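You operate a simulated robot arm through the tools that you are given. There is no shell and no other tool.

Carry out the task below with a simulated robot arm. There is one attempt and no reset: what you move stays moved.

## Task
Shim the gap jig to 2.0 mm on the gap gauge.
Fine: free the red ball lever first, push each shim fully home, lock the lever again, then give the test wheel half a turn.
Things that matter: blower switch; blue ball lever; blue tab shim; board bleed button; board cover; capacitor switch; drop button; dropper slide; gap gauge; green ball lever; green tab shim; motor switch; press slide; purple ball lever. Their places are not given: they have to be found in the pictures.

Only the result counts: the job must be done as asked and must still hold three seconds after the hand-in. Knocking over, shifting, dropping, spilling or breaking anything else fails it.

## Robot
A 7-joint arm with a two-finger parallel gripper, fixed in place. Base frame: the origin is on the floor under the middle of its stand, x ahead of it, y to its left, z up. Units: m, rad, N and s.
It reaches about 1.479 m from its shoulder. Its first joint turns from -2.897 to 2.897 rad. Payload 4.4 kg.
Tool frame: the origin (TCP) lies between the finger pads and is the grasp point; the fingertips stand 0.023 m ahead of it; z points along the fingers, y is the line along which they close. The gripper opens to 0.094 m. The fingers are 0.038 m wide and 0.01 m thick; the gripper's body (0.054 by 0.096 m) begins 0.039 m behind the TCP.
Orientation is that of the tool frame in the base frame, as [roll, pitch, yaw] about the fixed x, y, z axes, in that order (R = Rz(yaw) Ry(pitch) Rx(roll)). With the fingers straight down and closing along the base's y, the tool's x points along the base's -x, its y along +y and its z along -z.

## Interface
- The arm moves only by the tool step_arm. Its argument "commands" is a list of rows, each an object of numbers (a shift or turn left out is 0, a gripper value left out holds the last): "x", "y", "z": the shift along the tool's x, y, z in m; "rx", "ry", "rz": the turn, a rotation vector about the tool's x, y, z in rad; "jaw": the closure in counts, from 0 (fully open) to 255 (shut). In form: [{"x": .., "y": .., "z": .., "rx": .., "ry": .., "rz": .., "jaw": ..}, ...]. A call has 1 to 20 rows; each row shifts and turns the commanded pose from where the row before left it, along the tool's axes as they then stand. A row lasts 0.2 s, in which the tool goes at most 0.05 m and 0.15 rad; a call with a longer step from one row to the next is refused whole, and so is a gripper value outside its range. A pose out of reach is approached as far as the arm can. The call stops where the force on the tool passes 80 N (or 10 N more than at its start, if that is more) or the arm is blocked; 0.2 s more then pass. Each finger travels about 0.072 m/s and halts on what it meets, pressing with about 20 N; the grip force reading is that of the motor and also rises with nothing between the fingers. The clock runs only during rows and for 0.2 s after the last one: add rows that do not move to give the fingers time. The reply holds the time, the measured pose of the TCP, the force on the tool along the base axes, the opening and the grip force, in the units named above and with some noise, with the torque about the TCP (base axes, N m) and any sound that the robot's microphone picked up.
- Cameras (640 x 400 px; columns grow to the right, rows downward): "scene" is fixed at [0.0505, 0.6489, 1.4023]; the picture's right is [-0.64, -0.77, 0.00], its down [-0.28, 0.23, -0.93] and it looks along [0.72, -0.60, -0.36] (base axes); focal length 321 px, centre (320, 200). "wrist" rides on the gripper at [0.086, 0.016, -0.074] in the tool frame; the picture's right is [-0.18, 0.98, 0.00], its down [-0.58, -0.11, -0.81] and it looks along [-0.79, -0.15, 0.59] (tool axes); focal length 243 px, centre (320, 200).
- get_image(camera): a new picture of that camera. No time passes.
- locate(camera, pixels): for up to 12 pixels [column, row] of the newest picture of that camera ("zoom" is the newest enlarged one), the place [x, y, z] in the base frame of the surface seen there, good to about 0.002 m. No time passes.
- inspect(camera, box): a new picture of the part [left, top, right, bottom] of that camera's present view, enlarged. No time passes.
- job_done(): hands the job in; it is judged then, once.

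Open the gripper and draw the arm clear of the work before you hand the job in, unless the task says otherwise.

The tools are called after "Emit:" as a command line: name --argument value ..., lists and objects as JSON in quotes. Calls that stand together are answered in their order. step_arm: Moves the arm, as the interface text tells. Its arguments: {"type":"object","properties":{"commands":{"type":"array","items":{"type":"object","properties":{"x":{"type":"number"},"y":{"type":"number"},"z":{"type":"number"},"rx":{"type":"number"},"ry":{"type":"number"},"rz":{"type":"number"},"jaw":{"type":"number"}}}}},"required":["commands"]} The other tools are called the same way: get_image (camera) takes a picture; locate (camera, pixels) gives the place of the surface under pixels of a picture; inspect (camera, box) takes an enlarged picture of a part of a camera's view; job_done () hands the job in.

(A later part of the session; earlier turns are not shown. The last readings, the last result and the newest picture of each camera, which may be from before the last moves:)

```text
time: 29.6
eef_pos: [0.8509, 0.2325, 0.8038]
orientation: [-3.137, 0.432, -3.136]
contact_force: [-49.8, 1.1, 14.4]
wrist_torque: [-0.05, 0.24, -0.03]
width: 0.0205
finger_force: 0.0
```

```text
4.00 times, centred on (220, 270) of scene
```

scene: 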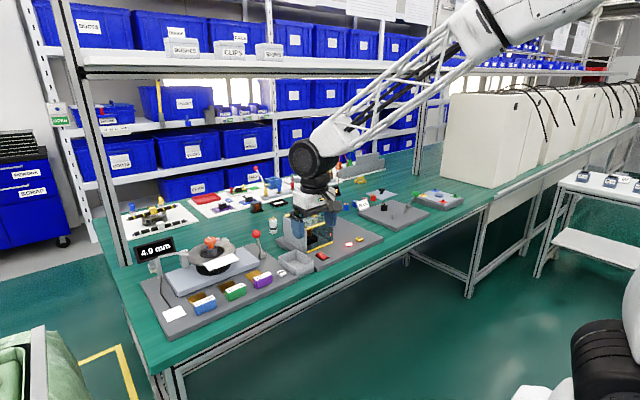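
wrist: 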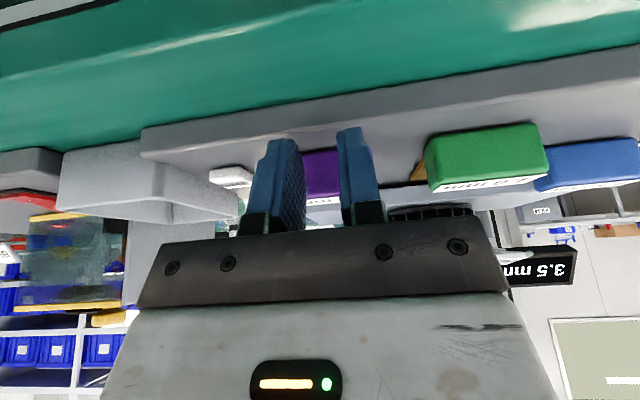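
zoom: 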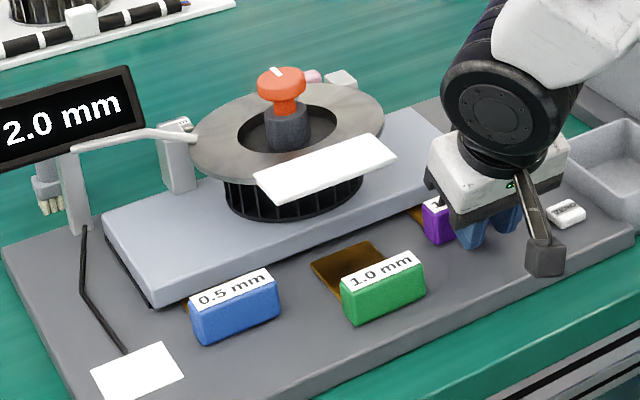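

Firm stop at −50 N: purple is home, gauge 2.0. I back off and go re-check the blue shim's seating with a gentle push.

Emit:
step_arm --commands '[{"x": 0.0318, "z": -0.0146}, {"x": 0.0318, "z": -0.0146}, {"x": -0.0167, "z": -0.0364}, {"y": 0.048}, {"y": 0.048}, {"y": 0.048}, {"y": 0.048}, {"x": 0.0167, "z": 0.0364}, {}]'

Emit:
get_image --camera "wrist"

Emit:
inspect --camera "scene" --box '[140, 220, 300, 320]'

```text
time: 31.6
eef_pos: [0.7823, 0.4245, 0.8039]
orientation: [-3.139, 0.431, -3.139]
contact_force: [-0.5, 0.6, 0.1]
wrist_torque: [-0.02, 0.01, 0.02]
width: 0.02
finger_force: 0.0
```

```text
taken
```

wrist: 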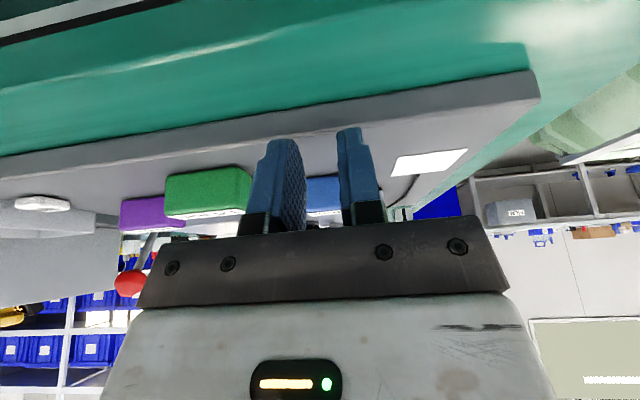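

```text
4.00 times, centred on (220, 270) of scene
```

zoom: 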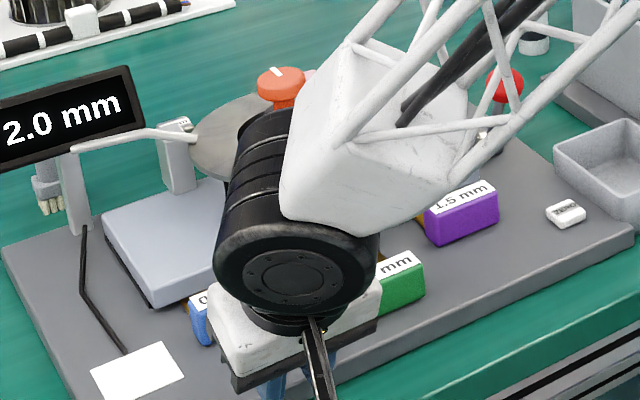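

Now I push the blue tab again, slowly near its stop at about x=0.875.

Emit:
step_arm --commands '[{"x": -0.00909, "z": 0.00417}, {"x": -0.00909, "z": 0.00417}, {"x": -0.00909, "z": 0.00417}, {"x": -0.00909, "z": 0.00417}, {"x": -0.00909, "z": 0.00417}, {"x": -0.00909, "z": 0.00417}, {"x": -0.001818, "z": 0.000834}, {"x": -0.001818, "z": 0.000834}, {"x": -0.001818, "z": 0.000834}, {}]'

```text
time: 33.8
eef_pos: [0.8484, 0.4253, 0.8021]
orientation: [-3.138, 0.431, -3.139]
contact_force: [0.1, 0.1, -0.6]
wrist_torque: [0.0, 0.0, -0.01]
width: 0.0206
finger_force: 0.1
```

Emit:
step_arm --commands '[{"x": -0.000909, "z": 0.000417}, {"x": -0.000909, "z": 0.000417}, {}]'

```text
time: 34.6
eef_pos: [0.8494, 0.4244, 0.8037]
orientation: [-3.136, 0.431, -3.14]
contact_force: [-20.2, -4.7, 2.7]
wrist_torque: [-0.07, 0.18, -0.19]
width: 0.0204
finger_force: 0.1
```

Resistance of 20 N appears at TCP x=0.849, matching the purple's stop. One more small push confirms.

Emit:
step_arm --commands '[{"x": -0.000909, "z": 0.000417}, {"x": -0.000909, "z": 0.000417}, {}]'

Emit:
inspect --camera "scene" --box '[140, 220, 300, 320]'

```text
time: 35.4
eef_pos: [0.8513, 0.4252, 0.8039]
orientation: [-3.137, 0.431, -3.139]
contact_force: [-53.6, -5.4, 12.6]
wrist_torque: [-0.2, 0.32, -0.21]
width: 0.0205
finger_force: 0.4
```

```text
4.00 times, centred on (220, 270) of scene
```

zoom: 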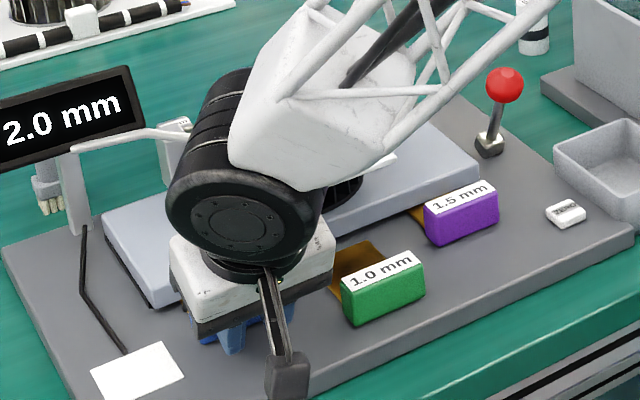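

Both shims are at their stops (54 N) with the gauge at 2.0 mm. I back off, rise, and return the gripper to vertical with the jaws open.

Emit:
step_arm --commands '[{"x": 0.0318, "z": -0.0146}, {"x": 0.0318, "z": -0.0146}, {"x": -0.0188, "z": -0.0409}, {"x": -0.0188, "z": -0.0409}, {"x": -0.0188, "z": -0.0409}, {"x": -0.0188, "z": -0.0409}, {"ry": 0.1437}, {"ry": 0.1437}, {"ry": 0.1437, "jaw": 100}, {"jaw": 0}, {}, {}]'

Emit:
inspect --camera "scene" --box '[230, 220, 330, 290]'

```text
time: 38.0
eef_pos: [0.7825, 0.4247, 0.9841]
orientation: [-3.136, 0.0, 3.141]
contact_force: [-0.5, 0.0, -0.5]
wrist_torque: [0.01, -0.01, 0.0]
width: 0.0938
finger_force: 0.1
```

```text
5.71 times, centred on (280, 255) of scene
```

zoom: 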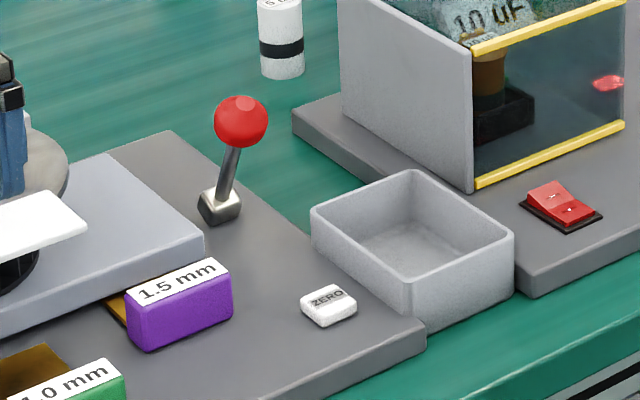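

The lever ball is at zoom (241,122). I locate it for the regrasp.

Emit:
locate --camera "zoom" --pixels '[[241, 122], [228, 175], [218, 205], [241, 105]]'

```text
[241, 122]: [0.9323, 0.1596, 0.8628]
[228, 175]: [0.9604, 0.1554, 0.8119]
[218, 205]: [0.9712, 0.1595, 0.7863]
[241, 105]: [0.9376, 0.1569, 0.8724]
```

Ball centre is ≈(0.944,0.153,0.856). I move above it.

Emit:
step_arm --commands '[{"x": -0.02293, "y": -0.03853}, {"x": -0.02293, "y": -0.03853}, {"x": -0.02293, "y": -0.03853}, {"x": -0.02293, "y": -0.03853}, {"x": -0.02293, "y": -0.03853}, {"x": -0.02293, "y": -0.03853}, {"x": -0.02293, "y": -0.03853}, {}]'

Emit:
get_image --camera "wrist"

```text
time: 39.8
eef_pos: [0.9395, 0.1551, 0.9869]
orientation: [-3.139, 0.001, 3.141]
contact_force: [0.0, -0.1, 0.1]
wrist_torque: [0.0, 0.01, 0.0]
width: 0.0938
finger_force: 0.0
```

```text
taken
```

wrist: 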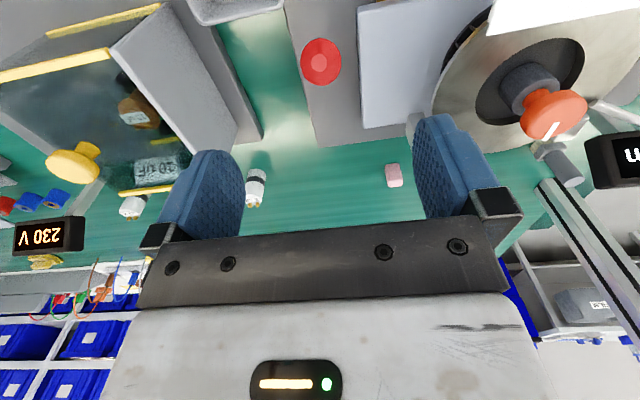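

Aligned over the ball. I descend, straddle it and close gently.

Emit:
step_arm --commands '[{"x": -0.002, "z": 0.042}, {"x": -0.002, "z": 0.042}, {"z": 0.042}, {}, {"jaw": 60}, {"jaw": 120}, {"jaw": 160}, {"jaw": 175}, {}, {}]'

```text
time: 42.0
eef_pos: [0.9449, 0.1539, 0.8594]
orientation: [-3.139, 0.0, -3.14]
contact_force: [1.8, 11.5, -0.8]
wrist_torque: [0.05, -0.04, -0.02]
width: 0.0327
finger_force: 45.0
```

Ball is held with small side load. I push the lever back along its arc toward +x, first to vertical.

Emit:
step_arm --commands '[{"y": 0.0005}, {"x": -0.0057, "z": -0.0023}, {"x": -0.0058, "z": -0.0019}, {"x": -0.0059, "z": -0.0015}, {"x": -0.006, "z": -0.001}, {"x": -0.0061, "z": -0.0007}, {"x": -0.0061, "z": -0.0002}, {}]'

```text
time: 43.8
eef_pos: [0.9819, 0.1548, 0.8666]
orientation: [-3.138, -0.003, -3.141]
contact_force: [-13.0, -20.8, -15.9]
wrist_torque: [-0.02, 1.04, 0.08]
width: 0.0328
finger_force: 45.2
```

Lever is upright and moving with moderate force. I continue over to the locked side.

Emit:
step_arm --commands '[{"y": -0.0007, "x": -0.0061, "z": 0.0005}, {"x": -0.0061, "z": 0.0007}, {"x": -0.006, "z": 0.001}, {"x": -0.0059, "z": 0.0015}, {"x": -0.0058, "z": 0.0019}, {}]'

Emit:
inspect --camera "scene" --box '[140, 200, 310, 310]'

```text
time: 45.2
eef_pos: [1.0121, 0.1556, 0.8638]
orientation: [-3.138, 0.001, 3.141]
contact_force: [-5.9, -26.9, 4.1]
wrist_torque: [-0.12, 0.63, 0.09]
width: 0.0327
finger_force: 45.4
```

```text
3.64 times, centred on (225, 255) of scene
```

zoom: 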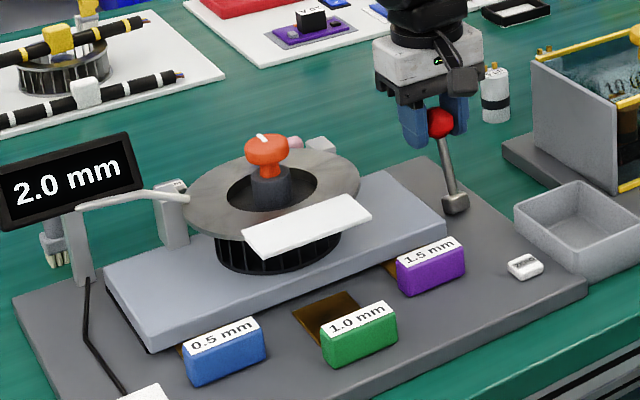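

Nearly over (x=1.012). I push the last millimetres until the stop is felt.

Emit:
step_arm --commands '[{"y": -0.0007, "x": -0.003, "z": 0.0012}, {"x": -0.003, "z": 0.0013}, {"x": -0.002, "z": 0.001}, {}]'

```text
time: 46.2
eef_pos: [1.0212, 0.1543, 0.8593]
orientation: [-3.139, 0.001, -3.14]
contact_force: [-2.8, -0.2, 15.5]
wrist_torque: [-0.02, 0.85, 0.02]
width: 0.0325
finger_force: 44.4
```

No stop force yet at x=1.021; I push in 2 mm steps further.

Emit:
step_arm --commands '[{"x": -0.002, "z": 0.001}, {"x": -0.002, "z": 0.001}, {}]'

Emit:
inspect --camera "scene" --box '[220, 210, 310, 280]'

```text
time: 47.0
eef_pos: [1.0231, 0.1537, 0.8578]
orientation: [-3.139, 0.002, -3.14]
contact_force: [-32.5, 0.8, 36.6]
wrist_torque: [-0.05, 0.98, -0.01]
width: 0.033
finger_force: 45.3
```

```text
5.71 times, centred on (265, 245) of scene
```

zoom: 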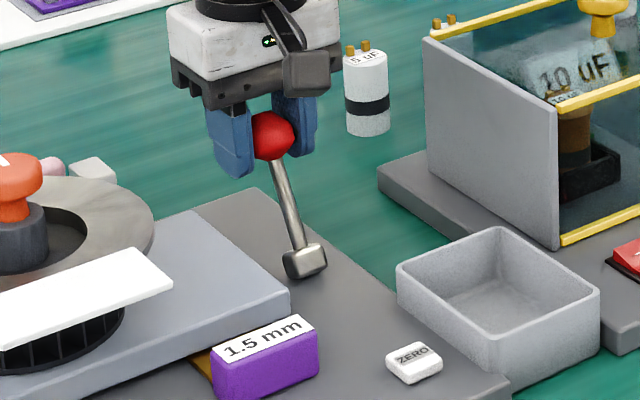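

The stop is felt (−32 N in x, 37 N in z). One last millimetre, then I relieve, open and lift away.

Emit:
step_arm --commands '[{"x": -0.001, "z": 0.0005}, {}, {"x": 0.001, "z": -0.002}, {"jaw": 120}, {"jaw": 60}, {"jaw": 0}, {}, {"z": -0.04}, {"z": -0.04}, {"z": -0.04}, {}]'

Emit:
inspect --camera "scene" --box '[140, 200, 310, 310]'

Emit:
get_image --camera "wrist"

```text
time: 49.4
eef_pos: [1.0251, 0.1564, 0.9805]
orientation: [-3.138, 0.0, -3.141]
contact_force: [-0.2, 0.1, 0.3]
wrist_torque: [0.01, -0.02, 0.0]
width: 0.0939
finger_force: 0.0
```

```text
3.64 times, centred on (225, 255) of scene
```

zoom: 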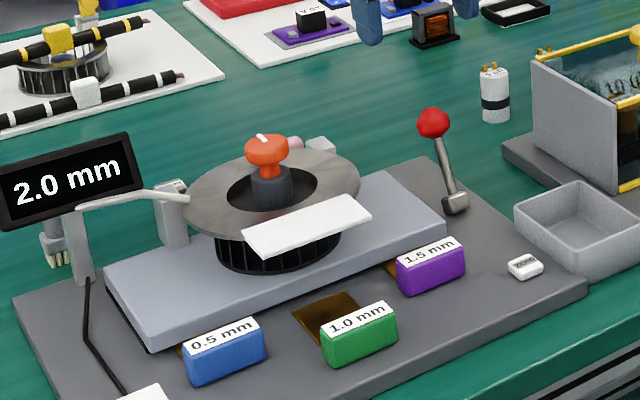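

```text
taken
```

wrist: 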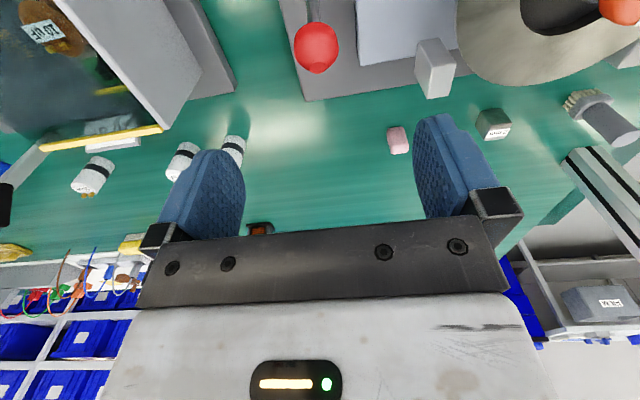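

Lever is locked again (leaning +x as at the start) and the gauge still reads 2.0 mm. Next, I move over the test wheel knob for a close wrist view, and compare the lever with its original position.

Emit:
step_arm --commands '[{"z": -0.03}, {"x": 0.0188, "y": 0.0385}, {"x": 0.0188, "y": 0.0385}, {"x": 0.0188, "y": 0.0385}, {"x": 0.0188, "y": 0.0385}, {}]'

Emit:
get_image --camera "wrist"

Emit:
inspect --camera "scene" --box '[230, 220, 330, 280]'

Emit:
locate --camera "zoom" --pixels '[[168, 95], [187, 165], [207, 237], [198, 200]]'

```text
time: 50.8
eef_pos: [0.9474, 0.3104, 1.0048]
orientation: [-3.138, 0.001, -3.141]
contact_force: [-0.5, 1.0, 0.7]
wrist_torque: [0.01, 0.01, 0.0]
width: 0.0942
finger_force: 0.0
```

```text
taken
```

wrist: 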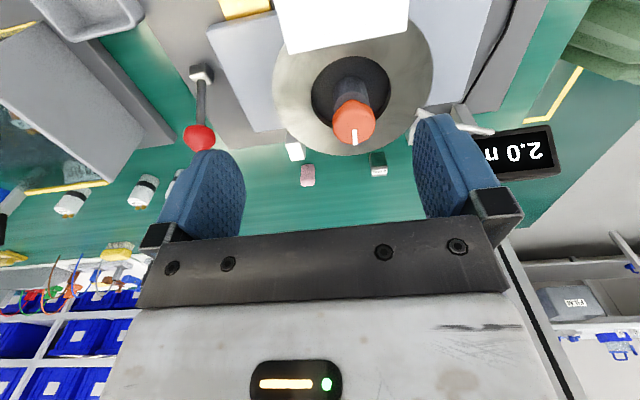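

```text
6.40 times, centred on (280, 250) of scene
```

zoom: 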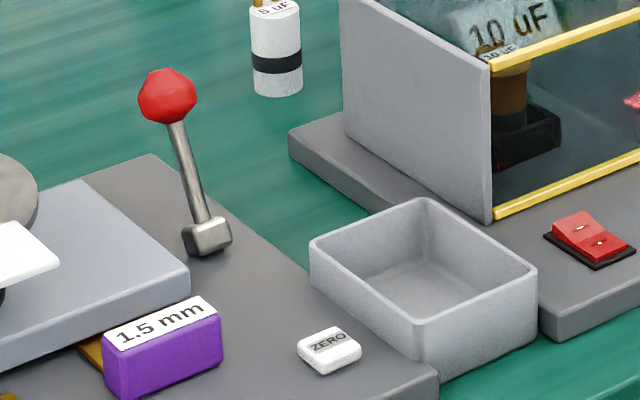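

```text
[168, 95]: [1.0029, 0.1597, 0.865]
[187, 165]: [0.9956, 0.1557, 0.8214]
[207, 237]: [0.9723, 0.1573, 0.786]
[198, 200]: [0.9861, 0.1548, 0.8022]
```

The lever is exactly back at its original locked position (ball at (1.003,0.160,0.865)). Now I zoom on the knob in the wrist view at (354,120) to find its centre and size.

Emit:
inspect --camera "wrist" --box '[300, 40, 420, 170]'

Emit:
inspect --camera "scene" --box '[190, 225, 240, 265]'

```text
3.08 times, centred on (360, 105) of wrist
```

zoom: 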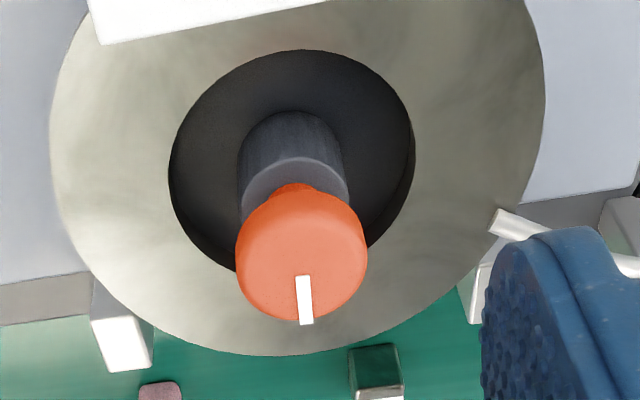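

```text
10.00 times, centred on (215, 245) of scene
```

zoom: 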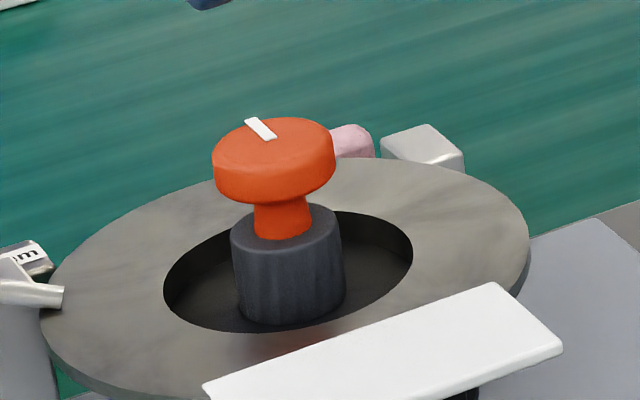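

The knob's white mark points +x, toward (262,128). I locate the cap rim, centre, stem and hub in the scene zoom.

Emit:
locate --camera "zoom" --pixels '[[272, 148], [216, 155], [331, 145], [250, 123], [270, 178], [270, 198], [283, 225], [325, 215], [240, 240], [262, 128], [275, 137], [45, 295]]'

Emit:
locate --camera "scene" --pixels '[[155, 248]]'

```text
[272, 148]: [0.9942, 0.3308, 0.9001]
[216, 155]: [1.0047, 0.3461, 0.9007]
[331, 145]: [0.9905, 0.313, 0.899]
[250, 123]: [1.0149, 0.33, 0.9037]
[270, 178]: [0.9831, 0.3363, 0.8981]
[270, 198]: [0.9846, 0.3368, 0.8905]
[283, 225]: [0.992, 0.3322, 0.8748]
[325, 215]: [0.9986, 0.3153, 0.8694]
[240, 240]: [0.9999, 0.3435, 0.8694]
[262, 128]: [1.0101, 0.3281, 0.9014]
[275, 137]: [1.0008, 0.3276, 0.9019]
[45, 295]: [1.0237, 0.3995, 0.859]
```

```text
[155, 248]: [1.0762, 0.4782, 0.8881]
```

Knob cap: centre ≈(1.0,0.33), radius ≈0.02, z 0.889–0.901; hub top at z≈0.872. I check the gauge display and probe arm for clearance of the wrist camera while turning.

Emit:
inspect --camera "scene" --box '[125, 225, 205, 275]'

Emit:
locate --camera "zoom" --pixels '[[80, 120], [85, 170], [400, 90], [405, 155], [390, 90], [240, 130], [600, 165], [500, 165], [420, 185], [90, 115], [330, 200], [550, 160]]'

```text
8.00 times, centred on (165, 250) of scene
```

zoom: 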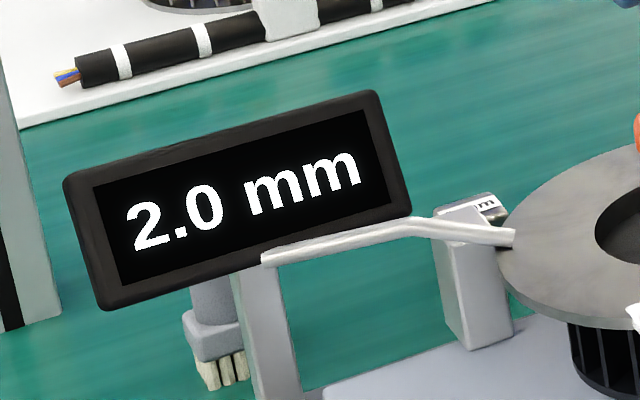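

```text
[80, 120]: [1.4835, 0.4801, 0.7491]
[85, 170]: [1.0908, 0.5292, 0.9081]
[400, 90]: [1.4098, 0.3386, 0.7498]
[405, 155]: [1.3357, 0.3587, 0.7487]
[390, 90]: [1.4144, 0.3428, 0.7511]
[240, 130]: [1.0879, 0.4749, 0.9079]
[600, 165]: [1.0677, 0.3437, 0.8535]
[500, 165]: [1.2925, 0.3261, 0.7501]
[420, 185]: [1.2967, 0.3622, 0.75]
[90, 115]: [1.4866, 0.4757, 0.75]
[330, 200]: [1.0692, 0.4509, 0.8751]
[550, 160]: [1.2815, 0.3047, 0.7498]
```

Display spans y 0.43–0.53, top z≈0.91, x≥1.075, so the wrist camera (z≥0.95) clears it. I move over the knob and dry-run the turn range: +90° first.

Emit:
step_arm --commands '[{"x": -0.0263, "y": 0.0098, "jaw": 79}, {"x": -0.0263, "y": 0.0098}, {"rz": 0.1428}, {"rz": 0.1428}, {"rz": 0.1428}, {"rz": 0.1428}, {"rz": 0.1428}, {"rz": 0.1428}, {"rz": 0.1428}, {"rz": 0.1428}, {"rz": 0.1428}, {"rz": 0.1428}, {"rz": 0.1428}, {}]'

Emit:
inspect --camera "scene" --box '[120, 170, 300, 290]'

```text
time: 53.8
eef_pos: [1.0009, 0.3286, 1.0073]
orientation: [-3.142, 0.004, 1.571]
contact_force: [0.0, 0.0, 0.4]
wrist_torque: [0.01, -0.02, 0.01]
width: 0.065
finger_force: 0.1
```

```text
3.33 times, centred on (210, 230) of scene
```

zoom: 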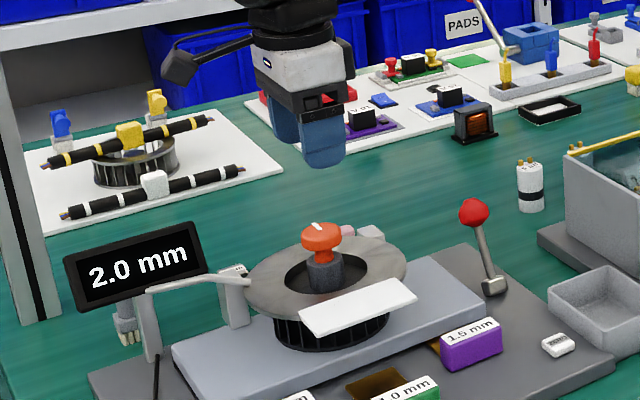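

+90° is reachable with the camera well above the display. Now I rotate −180° in the air to the −90° starting orientation.

Emit:
step_arm --commands '[{"rz": -0.15}, {"rz": -0.15}, {"rz": -0.15}, {"rz": -0.15}, {"rz": -0.15}, {"rz": -0.15}, {"rz": -0.15}, {"rz": -0.15}, {"rz": -0.15}, {"rz": -0.15}, {"rz": -0.15}, {"rz": -0.15}, {"rz": -0.15}, {"rz": -0.15}, {"rz": -0.15}, {"rz": -0.15}, {"rz": -0.15}, {"rz": -0.15}, {"rz": -0.15}, {"rz": -0.15}]'

Emit:
step_arm --commands '[{"rz": -0.1416}, {}, {}]'

Emit:
get_image --camera "wrist"

Emit:
inspect --camera "scene" --box '[120, 170, 300, 290]'

```text
time: 58.0
eef_pos: [0.9998, 0.329, 1.0074]
orientation: [-3.14, -0.002, -1.71]
contact_force: [0.2, 0.1, 0.2]
wrist_torque: [0.02, -0.03, -0.01]
width: 0.065
finger_force: 0.2
```

```text
time: 58.8
eef_pos: [1.0008, 0.3286, 1.0067]
orientation: [-3.141, -0.005, -1.571]
contact_force: [0.2, 0.2, -0.4]
wrist_torque: [-0.02, 0.0, 0.0]
width: 0.065
finger_force: 0.1
```

```text
taken
```

wrist: 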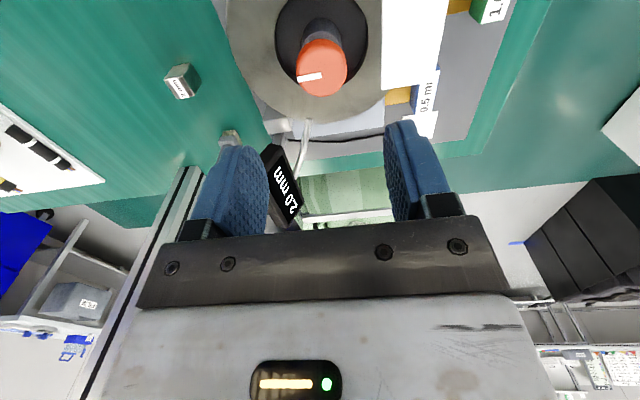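

```text
3.33 times, centred on (210, 230) of scene
```

zoom: 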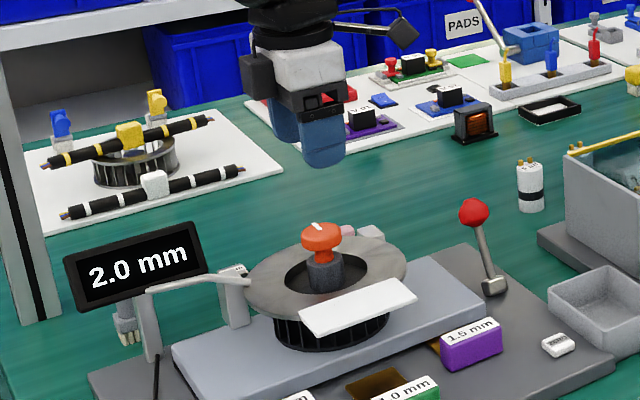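

Both extremes are reachable. From this view I locate the knob's top edges around (320,68) to refine its centre.

Emit:
inspect --camera "wrist" --box '[280, 20, 360, 110]'

```text
4.44 times, centred on (320, 65) of wrist
```

zoom: 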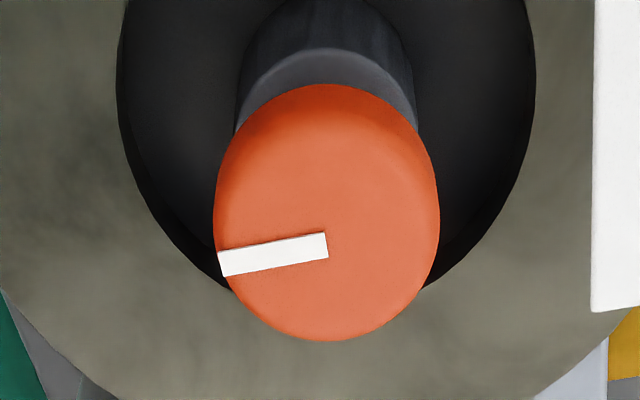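

Emit:
locate --camera "zoom" --pixels '[[226, 245], [432, 240], [330, 335], [325, 160], [325, 245], [220, 200], [436, 200], [228, 265], [325, 120], [330, 70], [380, 60]]'

```text
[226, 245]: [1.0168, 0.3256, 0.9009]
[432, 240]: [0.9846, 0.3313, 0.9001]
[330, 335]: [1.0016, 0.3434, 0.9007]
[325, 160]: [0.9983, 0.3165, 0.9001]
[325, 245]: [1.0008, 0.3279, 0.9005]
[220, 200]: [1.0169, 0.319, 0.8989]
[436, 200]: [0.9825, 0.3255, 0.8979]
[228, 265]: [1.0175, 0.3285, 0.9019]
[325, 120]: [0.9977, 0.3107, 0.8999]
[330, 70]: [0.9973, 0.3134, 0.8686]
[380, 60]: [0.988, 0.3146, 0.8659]
```

Knob centre ≈(1.0005,0.328), radius ≈0.018. I lower to z=0.897, keeping fingertips above the hub, and close on the cap.

Emit:
step_arm --commands '[{"x": 0.0004, "z": 0.0366}, {"z": 0.0366}, {"z": 0.0364}, {}, {"jaw": 120}, {"jaw": 150}, {"jaw": 170}, {"jaw": 185}, {}, {}]'

Emit:
inspect --camera "scene" --box '[120, 170, 300, 290]'

Emit:
get_image --camera "wrist"

```text
time: 61.0
eef_pos: [1.0003, 0.3283, 0.8961]
orientation: [3.141, -0.004, -1.571]
contact_force: [-24.3, -4.5, 4.2]
wrist_torque: [-0.05, 0.23, 0.04]
width: 0.0372
finger_force: 45.5
```

```text
3.33 times, centred on (210, 230) of scene
```

zoom: 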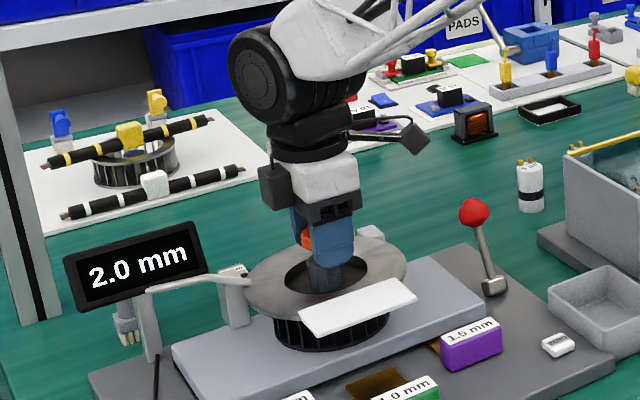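

```text
taken
```

wrist: 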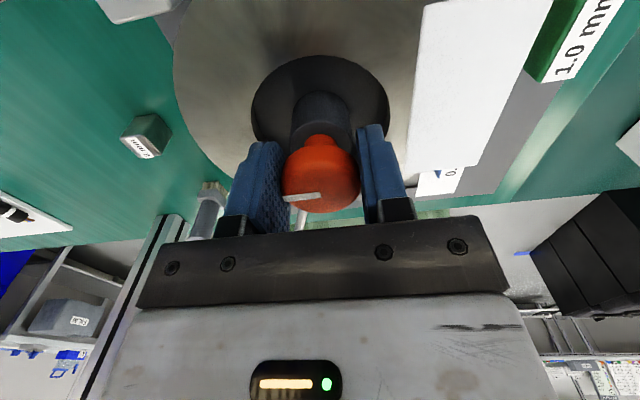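

Knob is gripped (width 0.037) with −24 N in x; I shift 1 mm toward −x (tool +y) and start turning a little.

Emit:
step_arm --commands '[{"y": 0.001}, {"rz": 0.1}, {"rz": 0.1}, {"rz": 0.1}, {}]'

Emit:
inspect --camera "scene" --box '[120, 170, 300, 290]'

Emit:
get_image --camera "wrist"

```text
time: 62.2
eef_pos: [1.0004, 0.3288, 0.8973]
orientation: [3.142, -0.003, -1.873]
contact_force: [-33.5, -8.7, -6.2]
wrist_torque: [-0.14, 0.16, 0.6]
width: 0.0377
finger_force: 45.2
```

```text
3.33 times, centred on (210, 230) of scene
```

zoom: 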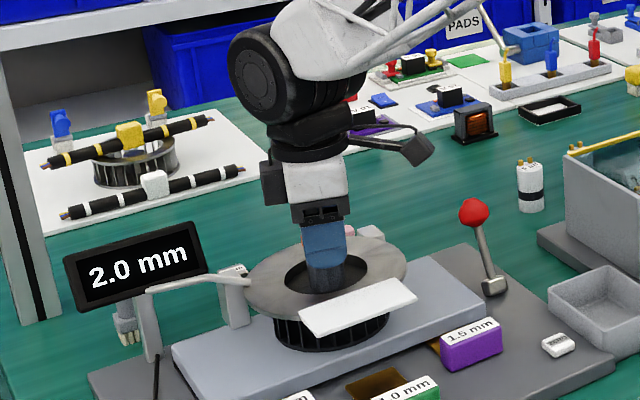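

```text
taken
```

wrist: 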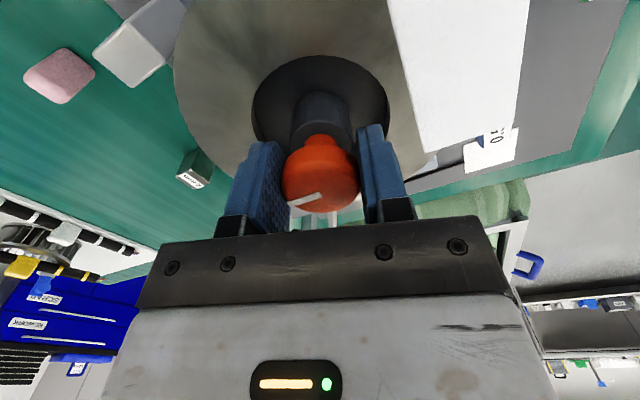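

Torque about z is 0.6 N·m; the mark may have slipped slightly relative to the fingers. I zoom on it and turn a bit more to compare.

Emit:
inspect --camera "wrist" --box '[270, 120, 370, 220]'

Emit:
step_arm --commands '[{"jaw": 255}, {}, {"rz": 0.1}, {"rz": 0.1}, {"rz": 0.1}, {}]'

Emit:
inspect --camera "wrist" --box '[270, 120, 370, 220]'

```text
4.00 times, centred on (320, 170) of wrist
```

zoom: 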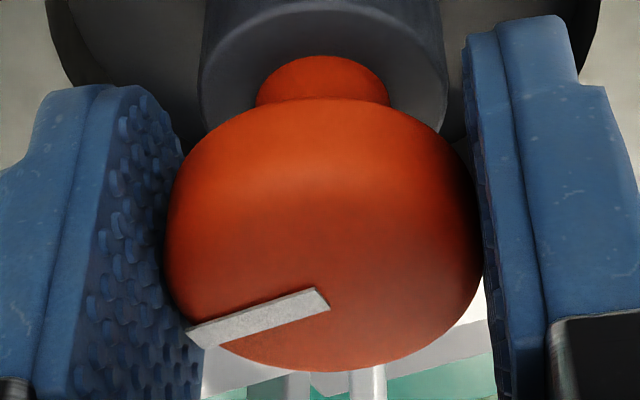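

```text
time: 63.6
eef_pos: [1.0005, 0.3279, 0.898]
orientation: [-3.14, -0.004, -2.172]
contact_force: [-65.2, 5.6, -3.3]
wrist_torque: [-0.03, 0.53, 1.06]
width: 0.0377
finger_force: 45.3
```

```text
4.00 times, centred on (320, 170) of wrist
```

zoom: 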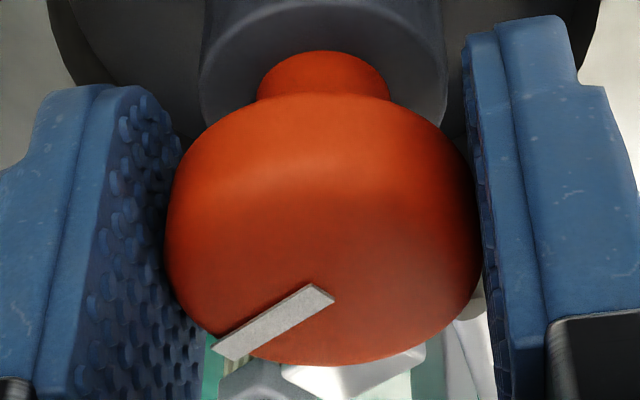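

The mark is rotating relative to the fingers, so the knob slips. I locate the mark's ends to learn the knob's real angle in the base frame.

Emit:
locate --camera "zoom" --pixels '[[225, 348], [320, 295], [270, 322], [322, 250], [322, 350]]'

```text
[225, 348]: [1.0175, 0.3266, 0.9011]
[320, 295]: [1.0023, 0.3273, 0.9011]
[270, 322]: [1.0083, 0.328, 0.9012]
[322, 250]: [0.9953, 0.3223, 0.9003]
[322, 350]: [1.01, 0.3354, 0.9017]
```

The mark still points +x: the wheel has not turned in this direction at ~1 N·m. I release, rotate the open gripper around to the other end, and will try turning the opposite way.

Emit:
step_arm --commands '[{"jaw": 79}, {}, {}]'

Emit:
step_arm --commands '[{"rz": 0.1494}, {"rz": 0.1494}, {"rz": 0.1494}, {"rz": 0.1494}, {"rz": 0.1494}, {"rz": 0.1494}, {"rz": 0.1494}, {"rz": 0.1494}, {"rz": 0.1494}, {"rz": 0.1494}, {"rz": 0.1494}, {"rz": 0.1494}, {"rz": 0.1494}, {"rz": 0.1494}, {"rz": 0.1494}, {"rz": 0.1494}, {"rz": 0.1494}, {}]'

Emit:
get_image --camera "wrist"

Emit:
inspect --camera "scene" --box '[120, 170, 300, 290]'

```text
time: 64.4
eef_pos: [1.0013, 0.3266, 0.8982]
orientation: [-3.138, -0.001, -2.17]
contact_force: [-0.3, -0.3, 0.3]
wrist_torque: [0.02, -0.02, 0.0]
width: 0.0651
finger_force: 0.1
```

```text
time: 68.2
eef_pos: [0.9994, 0.3279, 0.8973]
orientation: [3.141, 0.004, 1.57]
contact_force: [-0.1, 0.3, -0.3]
wrist_torque: [-0.03, -0.01, -0.01]
width: 0.0649
finger_force: 0.1
```

```text
taken
```

wrist: 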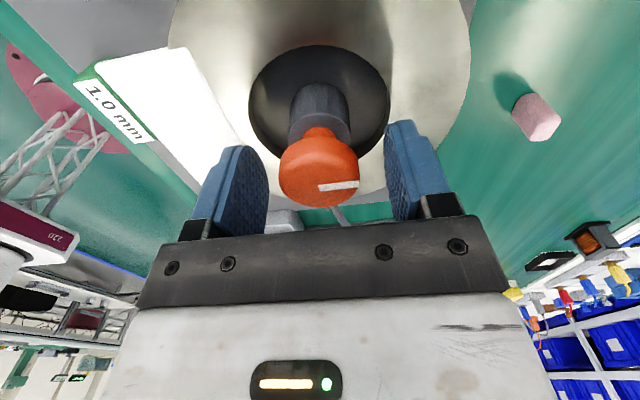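

```text
3.33 times, centred on (210, 230) of scene
```

zoom: 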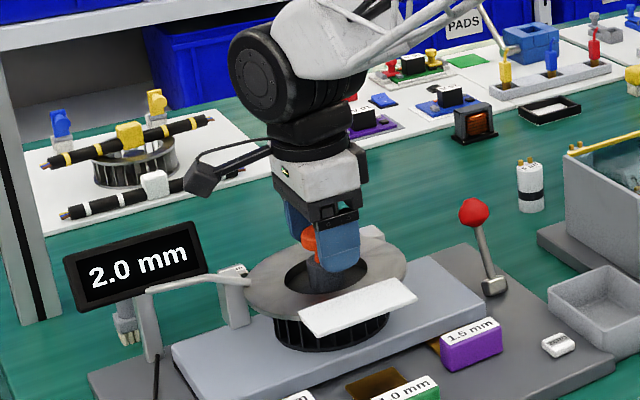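

Camera is now on the +y side. I grip the knob again and check the balance before turning the other way.

Emit:
step_arm --commands '[{"jaw": 130}, {"jaw": 160}, {"jaw": 185}, {}, {}]'

```text
time: 69.4
eef_pos: [1.0004, 0.3277, 0.8977]
orientation: [3.141, 0.004, 1.573]
contact_force: [0.2, 1.8, -0.2]
wrist_torque: [0.02, 0.0, -0.02]
width: 0.0377
finger_force: 44.9
```

Balanced grip with nearly zero side force. I turn −0.3 rad and check the mark.

Emit:
step_arm --commands '[{"rz": -0.1}, {"rz": -0.1}, {"rz": -0.1}, {}]'

Emit:
inspect --camera "wrist" --box '[270, 120, 370, 220]'

```text
time: 70.4
eef_pos: [0.9999, 0.3283, 0.8982]
orientation: [-3.141, 0.004, 1.873]
contact_force: [17.0, 1.3, -1.3]
wrist_torque: [-0.01, -0.23, -0.04]
width: 0.0375
finger_force: 44.8
```

```text
4.00 times, centred on (320, 170) of wrist
```

zoom: 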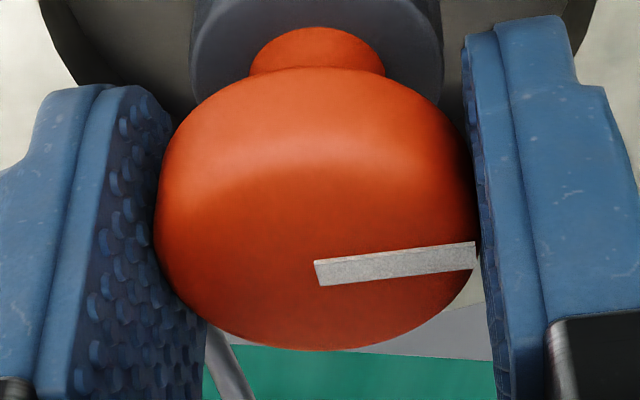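

Torque is near zero and the mark seems to move with the fingers. I locate its ends to confirm the knob turned.

Emit:
locate --camera "zoom" --pixels '[[325, 272], [465, 255], [395, 264]]'

```text
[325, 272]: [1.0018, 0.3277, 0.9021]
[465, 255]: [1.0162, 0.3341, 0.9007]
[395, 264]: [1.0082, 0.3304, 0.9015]
```

The mark rotated to ≈+24°, so this is the wheel's direction (counter-clockwise). I keep turning, checking the side forces.

Emit:
step_arm --commands '[{"rz": -0.12}, {"rz": -0.12}, {"rz": -0.12}, {"rz": -0.12}, {"rz": -0.12}, {"rz": -0.12}, {}]'

Emit:
inspect --camera "wrist" --box '[270, 120, 370, 220]'

```text
time: 72.0
eef_pos: [0.9987, 0.3284, 0.8973]
orientation: [-3.138, 0.003, 2.593]
contact_force: [14.4, 29.0, 2.0]
wrist_torque: [0.35, 0.0, 0.06]
width: 0.0401
finger_force: 16.4
```

```text
4.00 times, centred on (320, 170) of wrist
```

zoom: 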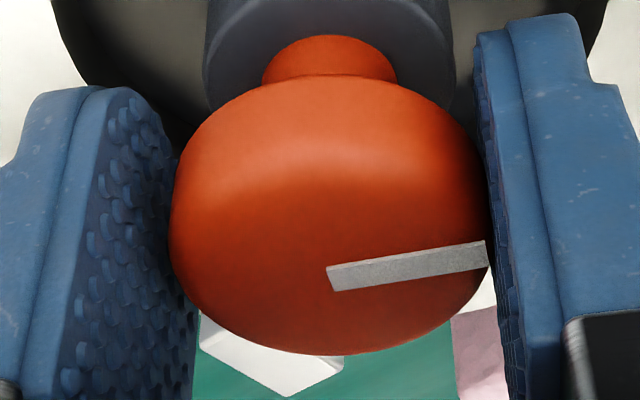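

Turning together still (mark fixed between the fingers); side load 32 N along tool +y, so I shift 1 mm that way and keep turning.

Emit:
step_arm --commands '[{"y": 0.001, "jaw": 195}, {}, {"rz": -0.12}, {"rz": -0.12}, {"rz": -0.12}, {"rz": -0.12}, {}]'

Emit:
inspect --camera "wrist" --box '[270, 120, 370, 220]'

```text
time: 73.6
eef_pos: [1.0005, 0.3304, 0.8983]
orientation: [-3.14, 0.002, 3.074]
contact_force: [-14.2, 27.4, 19.7]
wrist_torque: [0.3, 0.34, 0.01]
width: 0.0376
finger_force: 45.1
```

```text
4.00 times, centred on (320, 170) of wrist
```

zoom: 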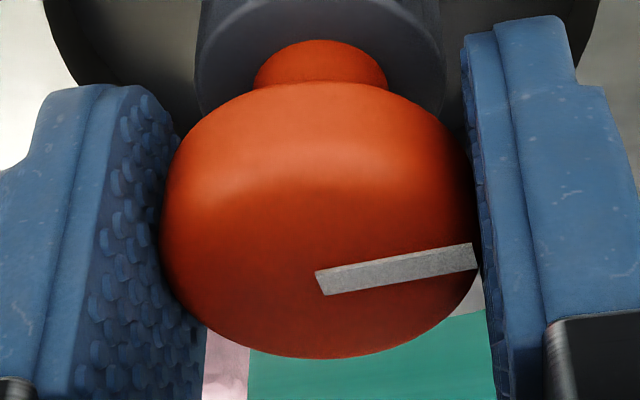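

Half done (1.5 rad) with the mark still fixed in the grip. I continue with small relief of the side force.

Emit:
step_arm --commands '[{"y": 0.0008}, {"rz": -0.12}, {"rz": -0.12}, {"rz": -0.12}, {"rz": -0.12}, {"rz": -0.12}, {}]'

Emit:
inspect --camera "wrist" --box '[270, 120, 370, 220]'

```text
time: 75.2
eef_pos: [0.9998, 0.3295, 0.8969]
orientation: [-3.14, 0.0, -2.609]
contact_force: [-10.8, 23.9, 21.5]
wrist_torque: [0.3, 0.25, 0.04]
width: 0.0372
finger_force: 44.6
```

```text
4.00 times, centred on (320, 170) of wrist
```

zoom: 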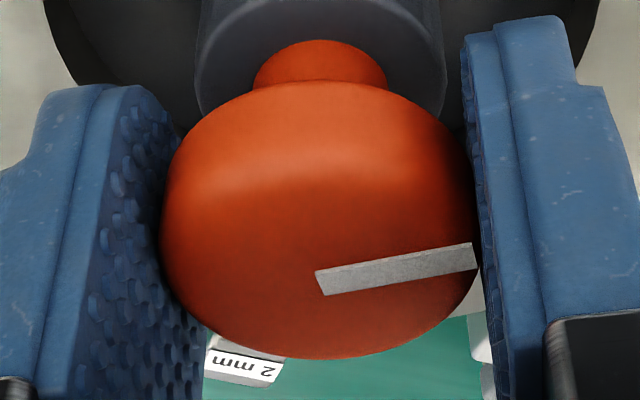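

2.1 rad turned. I do the remaining ~1.04 rad in steps and watch for torque build-up.

Emit:
step_arm --commands '[{"rz": -0.12}, {"rz": -0.12}, {"rz": -0.12}, {"rz": -0.12}, {"rz": -0.12}, {"rz": -0.12}, {}]'

Emit:
inspect --camera "wrist" --box '[270, 120, 370, 220]'

```text
time: 76.8
eef_pos: [1.0007, 0.3301, 0.8969]
orientation: [-3.139, -0.005, -1.888]
contact_force: [-10.5, 16.4, 15.1]
wrist_torque: [0.14, 0.25, 0.01]
width: 0.0372
finger_force: 44.3
```

```text
4.00 times, centred on (320, 170) of wrist
```

zoom: 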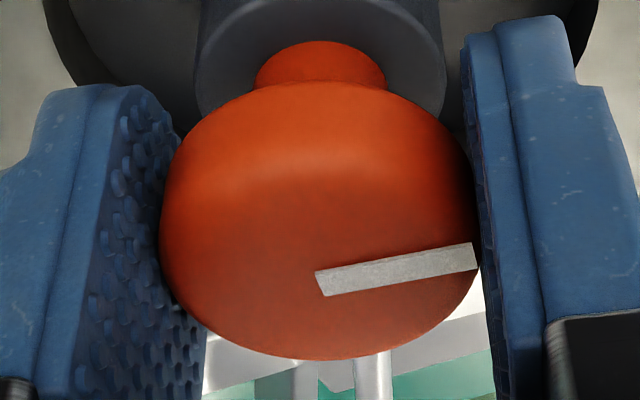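

2.82 rad done, grip is steady. The last 0.32 rad completes the half turn.

Emit:
step_arm --commands '[{"rz": -0.11}, {"rz": -0.11}, {"rz": -0.11}, {}, {}]'

Emit:
inspect --camera "wrist" --box '[270, 120, 370, 220]'

Emit:
locate --camera "zoom" --pixels '[[330, 282], [465, 256]]'

```text
time: 78.0
eef_pos: [0.999, 0.3292, 0.8971]
orientation: [3.142, -0.001, -1.559]
contact_force: [-53.6, 7.0, 20.1]
wrist_torque: [-0.13, 0.69, -0.01]
width: 0.0371
finger_force: 44.6
```

```text
4.00 times, centred on (320, 170) of wrist
```

zoom: 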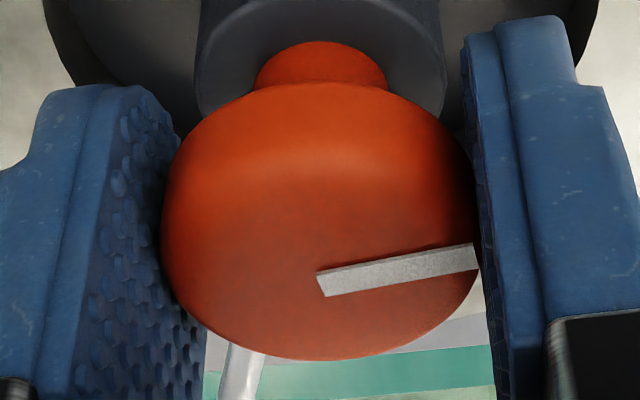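

```text
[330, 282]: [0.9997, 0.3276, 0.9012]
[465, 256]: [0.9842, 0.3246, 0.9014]
```

The mark now points −x at about 180–190°, a half turn. I release the knob and lift straight up.

Emit:
step_arm --commands '[{"jaw": 140}, {"jaw": 79}, {}, {"z": -0.03}, {"z": -0.04}, {"z": -0.04}, {}]'

Emit:
inspect --camera "wrist" --box '[280, 20, 360, 110]'

Emit:
inspect --camera "scene" --box '[120, 200, 300, 320]'

```text
time: 79.6
eef_pos: [1.0018, 0.3297, 1.0063]
orientation: [-3.141, -0.004, -1.559]
contact_force: [-0.3, 0.1, 0.5]
wrist_torque: [-0.02, -0.01, 0.01]
width: 0.065
finger_force: 0.0
```

```text
4.44 times, centred on (320, 65) of wrist
```

zoom: 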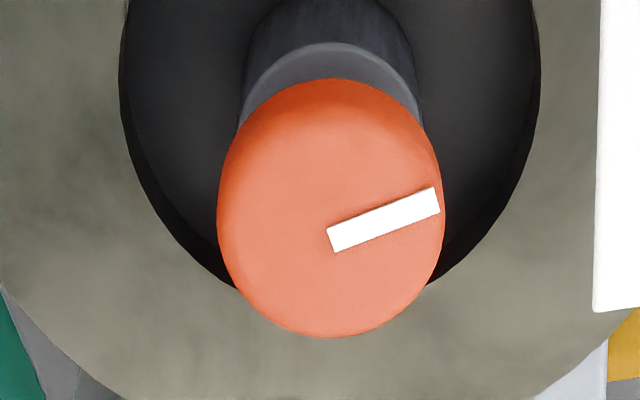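

```text
3.33 times, centred on (210, 260) of scene
```

zoom: 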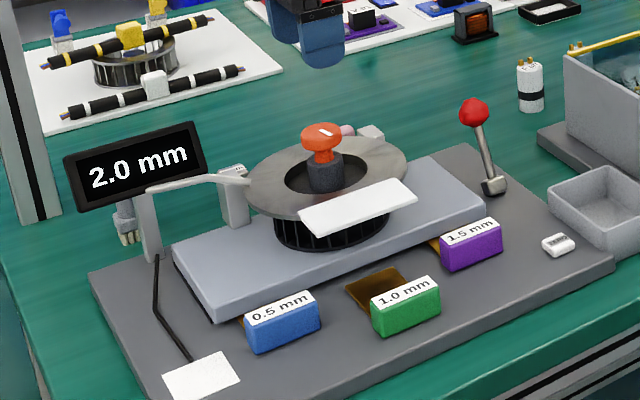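

Gauge still reads 2.0 mm and the wheel stays. I locate the mark's ends to compute the turn accurately.

Emit:
inspect --camera "wrist" --box '[280, 20, 360, 110]'

Emit:
locate --camera "zoom" --pixels '[[332, 240], [437, 200], [385, 219], [440, 205], [327, 234], [335, 250], [432, 190]]'

```text
4.44 times, centred on (320, 65) of wrist
```

zoom: 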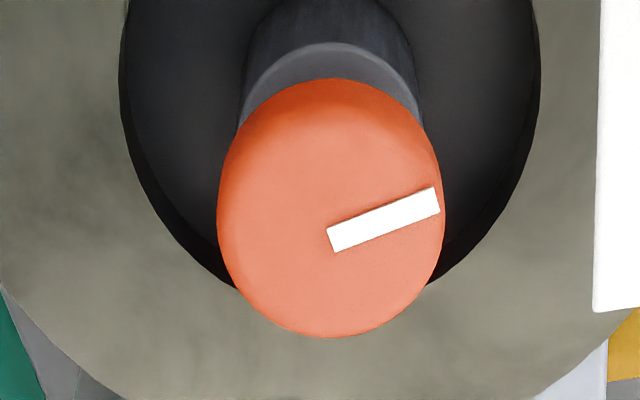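

```text
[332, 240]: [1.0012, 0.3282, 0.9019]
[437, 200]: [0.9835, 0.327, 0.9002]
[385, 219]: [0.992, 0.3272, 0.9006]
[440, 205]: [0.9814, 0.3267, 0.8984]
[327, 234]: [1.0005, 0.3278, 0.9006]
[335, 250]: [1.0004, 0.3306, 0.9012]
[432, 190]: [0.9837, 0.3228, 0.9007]
```

From pixel geometry the mark went from 0° to about 191°, roughly 11° past a half turn (it moved a few degrees on release because of an off-centre grip; true centre ≈(1.0004,0.3305)). I'll regrip well centred and ease it back.

Emit:
step_arm --commands '[{"x": -0.0008, "y": 0.0014, "z": 0.036}, {"z": 0.036}, {"z": 0.037}, {}, {}]'

Emit:
step_arm --commands '[{"jaw": 120}, {"jaw": 140}, {"jaw": 155}, {"jaw": 165}, {"jaw": 175}, {}]'

Emit:
inspect --camera "wrist" --box '[270, 120, 370, 220]'

```text
time: 80.8
eef_pos: [0.9987, 0.3304, 0.8976]
orientation: [3.141, -0.003, -1.561]
contact_force: [-0.8, 0.4, 0.3]
wrist_torque: [0.04, 0.0, 0.0]
width: 0.065
finger_force: 0.0
```

```text
time: 82.2
eef_pos: [0.999, 0.33, 0.897]
orientation: [3.141, -0.004, -1.561]
contact_force: [25.0, -3.9, -4.6]
wrist_torque: [0.01, -0.09, -0.05]
width: 0.0402
finger_force: 12.5
```

```text
4.00 times, centred on (320, 170) of wrist
```

zoom: 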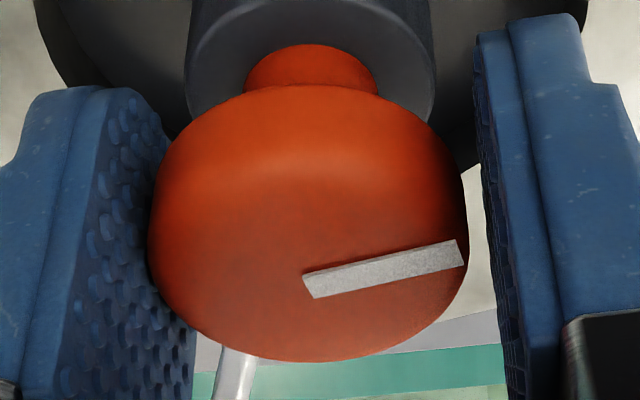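

Only the left (+x) finger touches, giving +25 N; I shift 1.2 mm in +x to centre, then close fully.

Emit:
step_arm --commands '[{"y": -0.0012}, {}, {"jaw": 185}, {}]'

Emit:
inspect --camera "wrist" --box '[270, 120, 370, 220]'

```text
time: 83.2
eef_pos: [0.9999, 0.3296, 0.8972]
orientation: [3.141, -0.002, -1.559]
contact_force: [28.9, 3.4, -9.5]
wrist_torque: [0.01, -0.13, 0.01]
width: 0.0371
finger_force: 44.6
```

```text
4.00 times, centred on (320, 170) of wrist
```

zoom: 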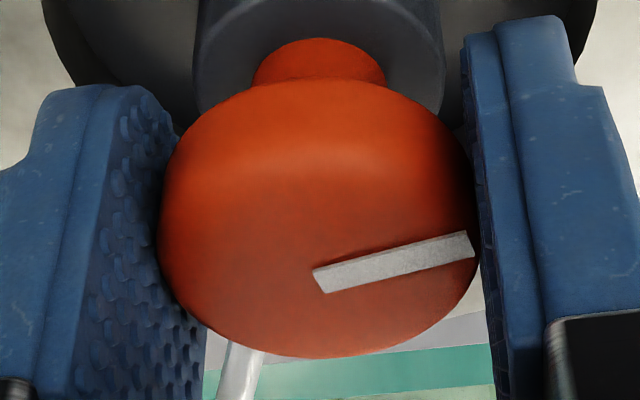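

Gripped at about 190.5°. I relieve the side force and turn back +0.14 rad (clockwise), checking whether the wheel follows.

Emit:
step_arm --commands '[{"y": -0.0008}, {"rz": 0.05}, {"rz": 0.05}, {"rz": 0.04}, {}]'

Emit:
inspect --camera "wrist" --box '[270, 120, 370, 220]'

```text
time: 84.4
eef_pos: [1.0007, 0.3296, 0.897]
orientation: [3.139, -0.006, -1.702]
contact_force: [-29.8, -4.6, -2.1]
wrist_torque: [-0.23, 0.5, -0.01]
width: 0.037
finger_force: 44.9
```

```text
4.00 times, centred on (320, 170) of wrist
```

zoom: 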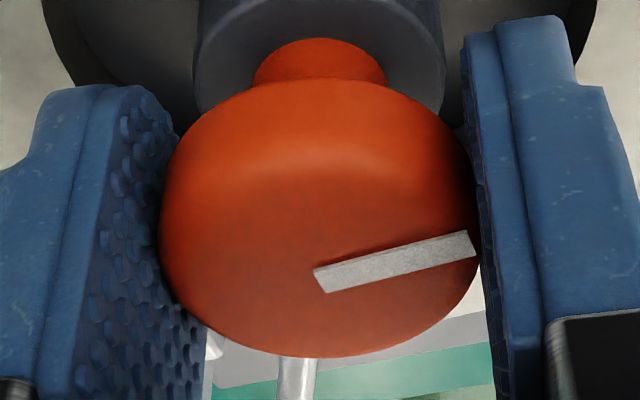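

The wheel followed (mark unchanged between the fingers, no torque), so it should be near 182°. I balance the side force and open gently.

Emit:
step_arm --commands '[{"y": 0.0005}, {}]'

```text
time: 85.0
eef_pos: [0.9999, 0.3307, 0.8966]
orientation: [3.141, -0.002, -1.699]
contact_force: [-22.2, 3.0, -11.7]
wrist_torque: [0.09, 0.03, -0.02]
width: 0.0376
finger_force: 44.9
```

Emit:
step_arm --commands '[{"y": 0.0006}, {}]'

```text
time: 85.6
eef_pos: [0.9989, 0.3304, 0.898]
orientation: [-3.14, -0.003, -1.699]
contact_force: [0.4, 6.2, -18.8]
wrist_torque: [0.13, -0.2, 0.02]
width: 0.0373
finger_force: 45.0
```

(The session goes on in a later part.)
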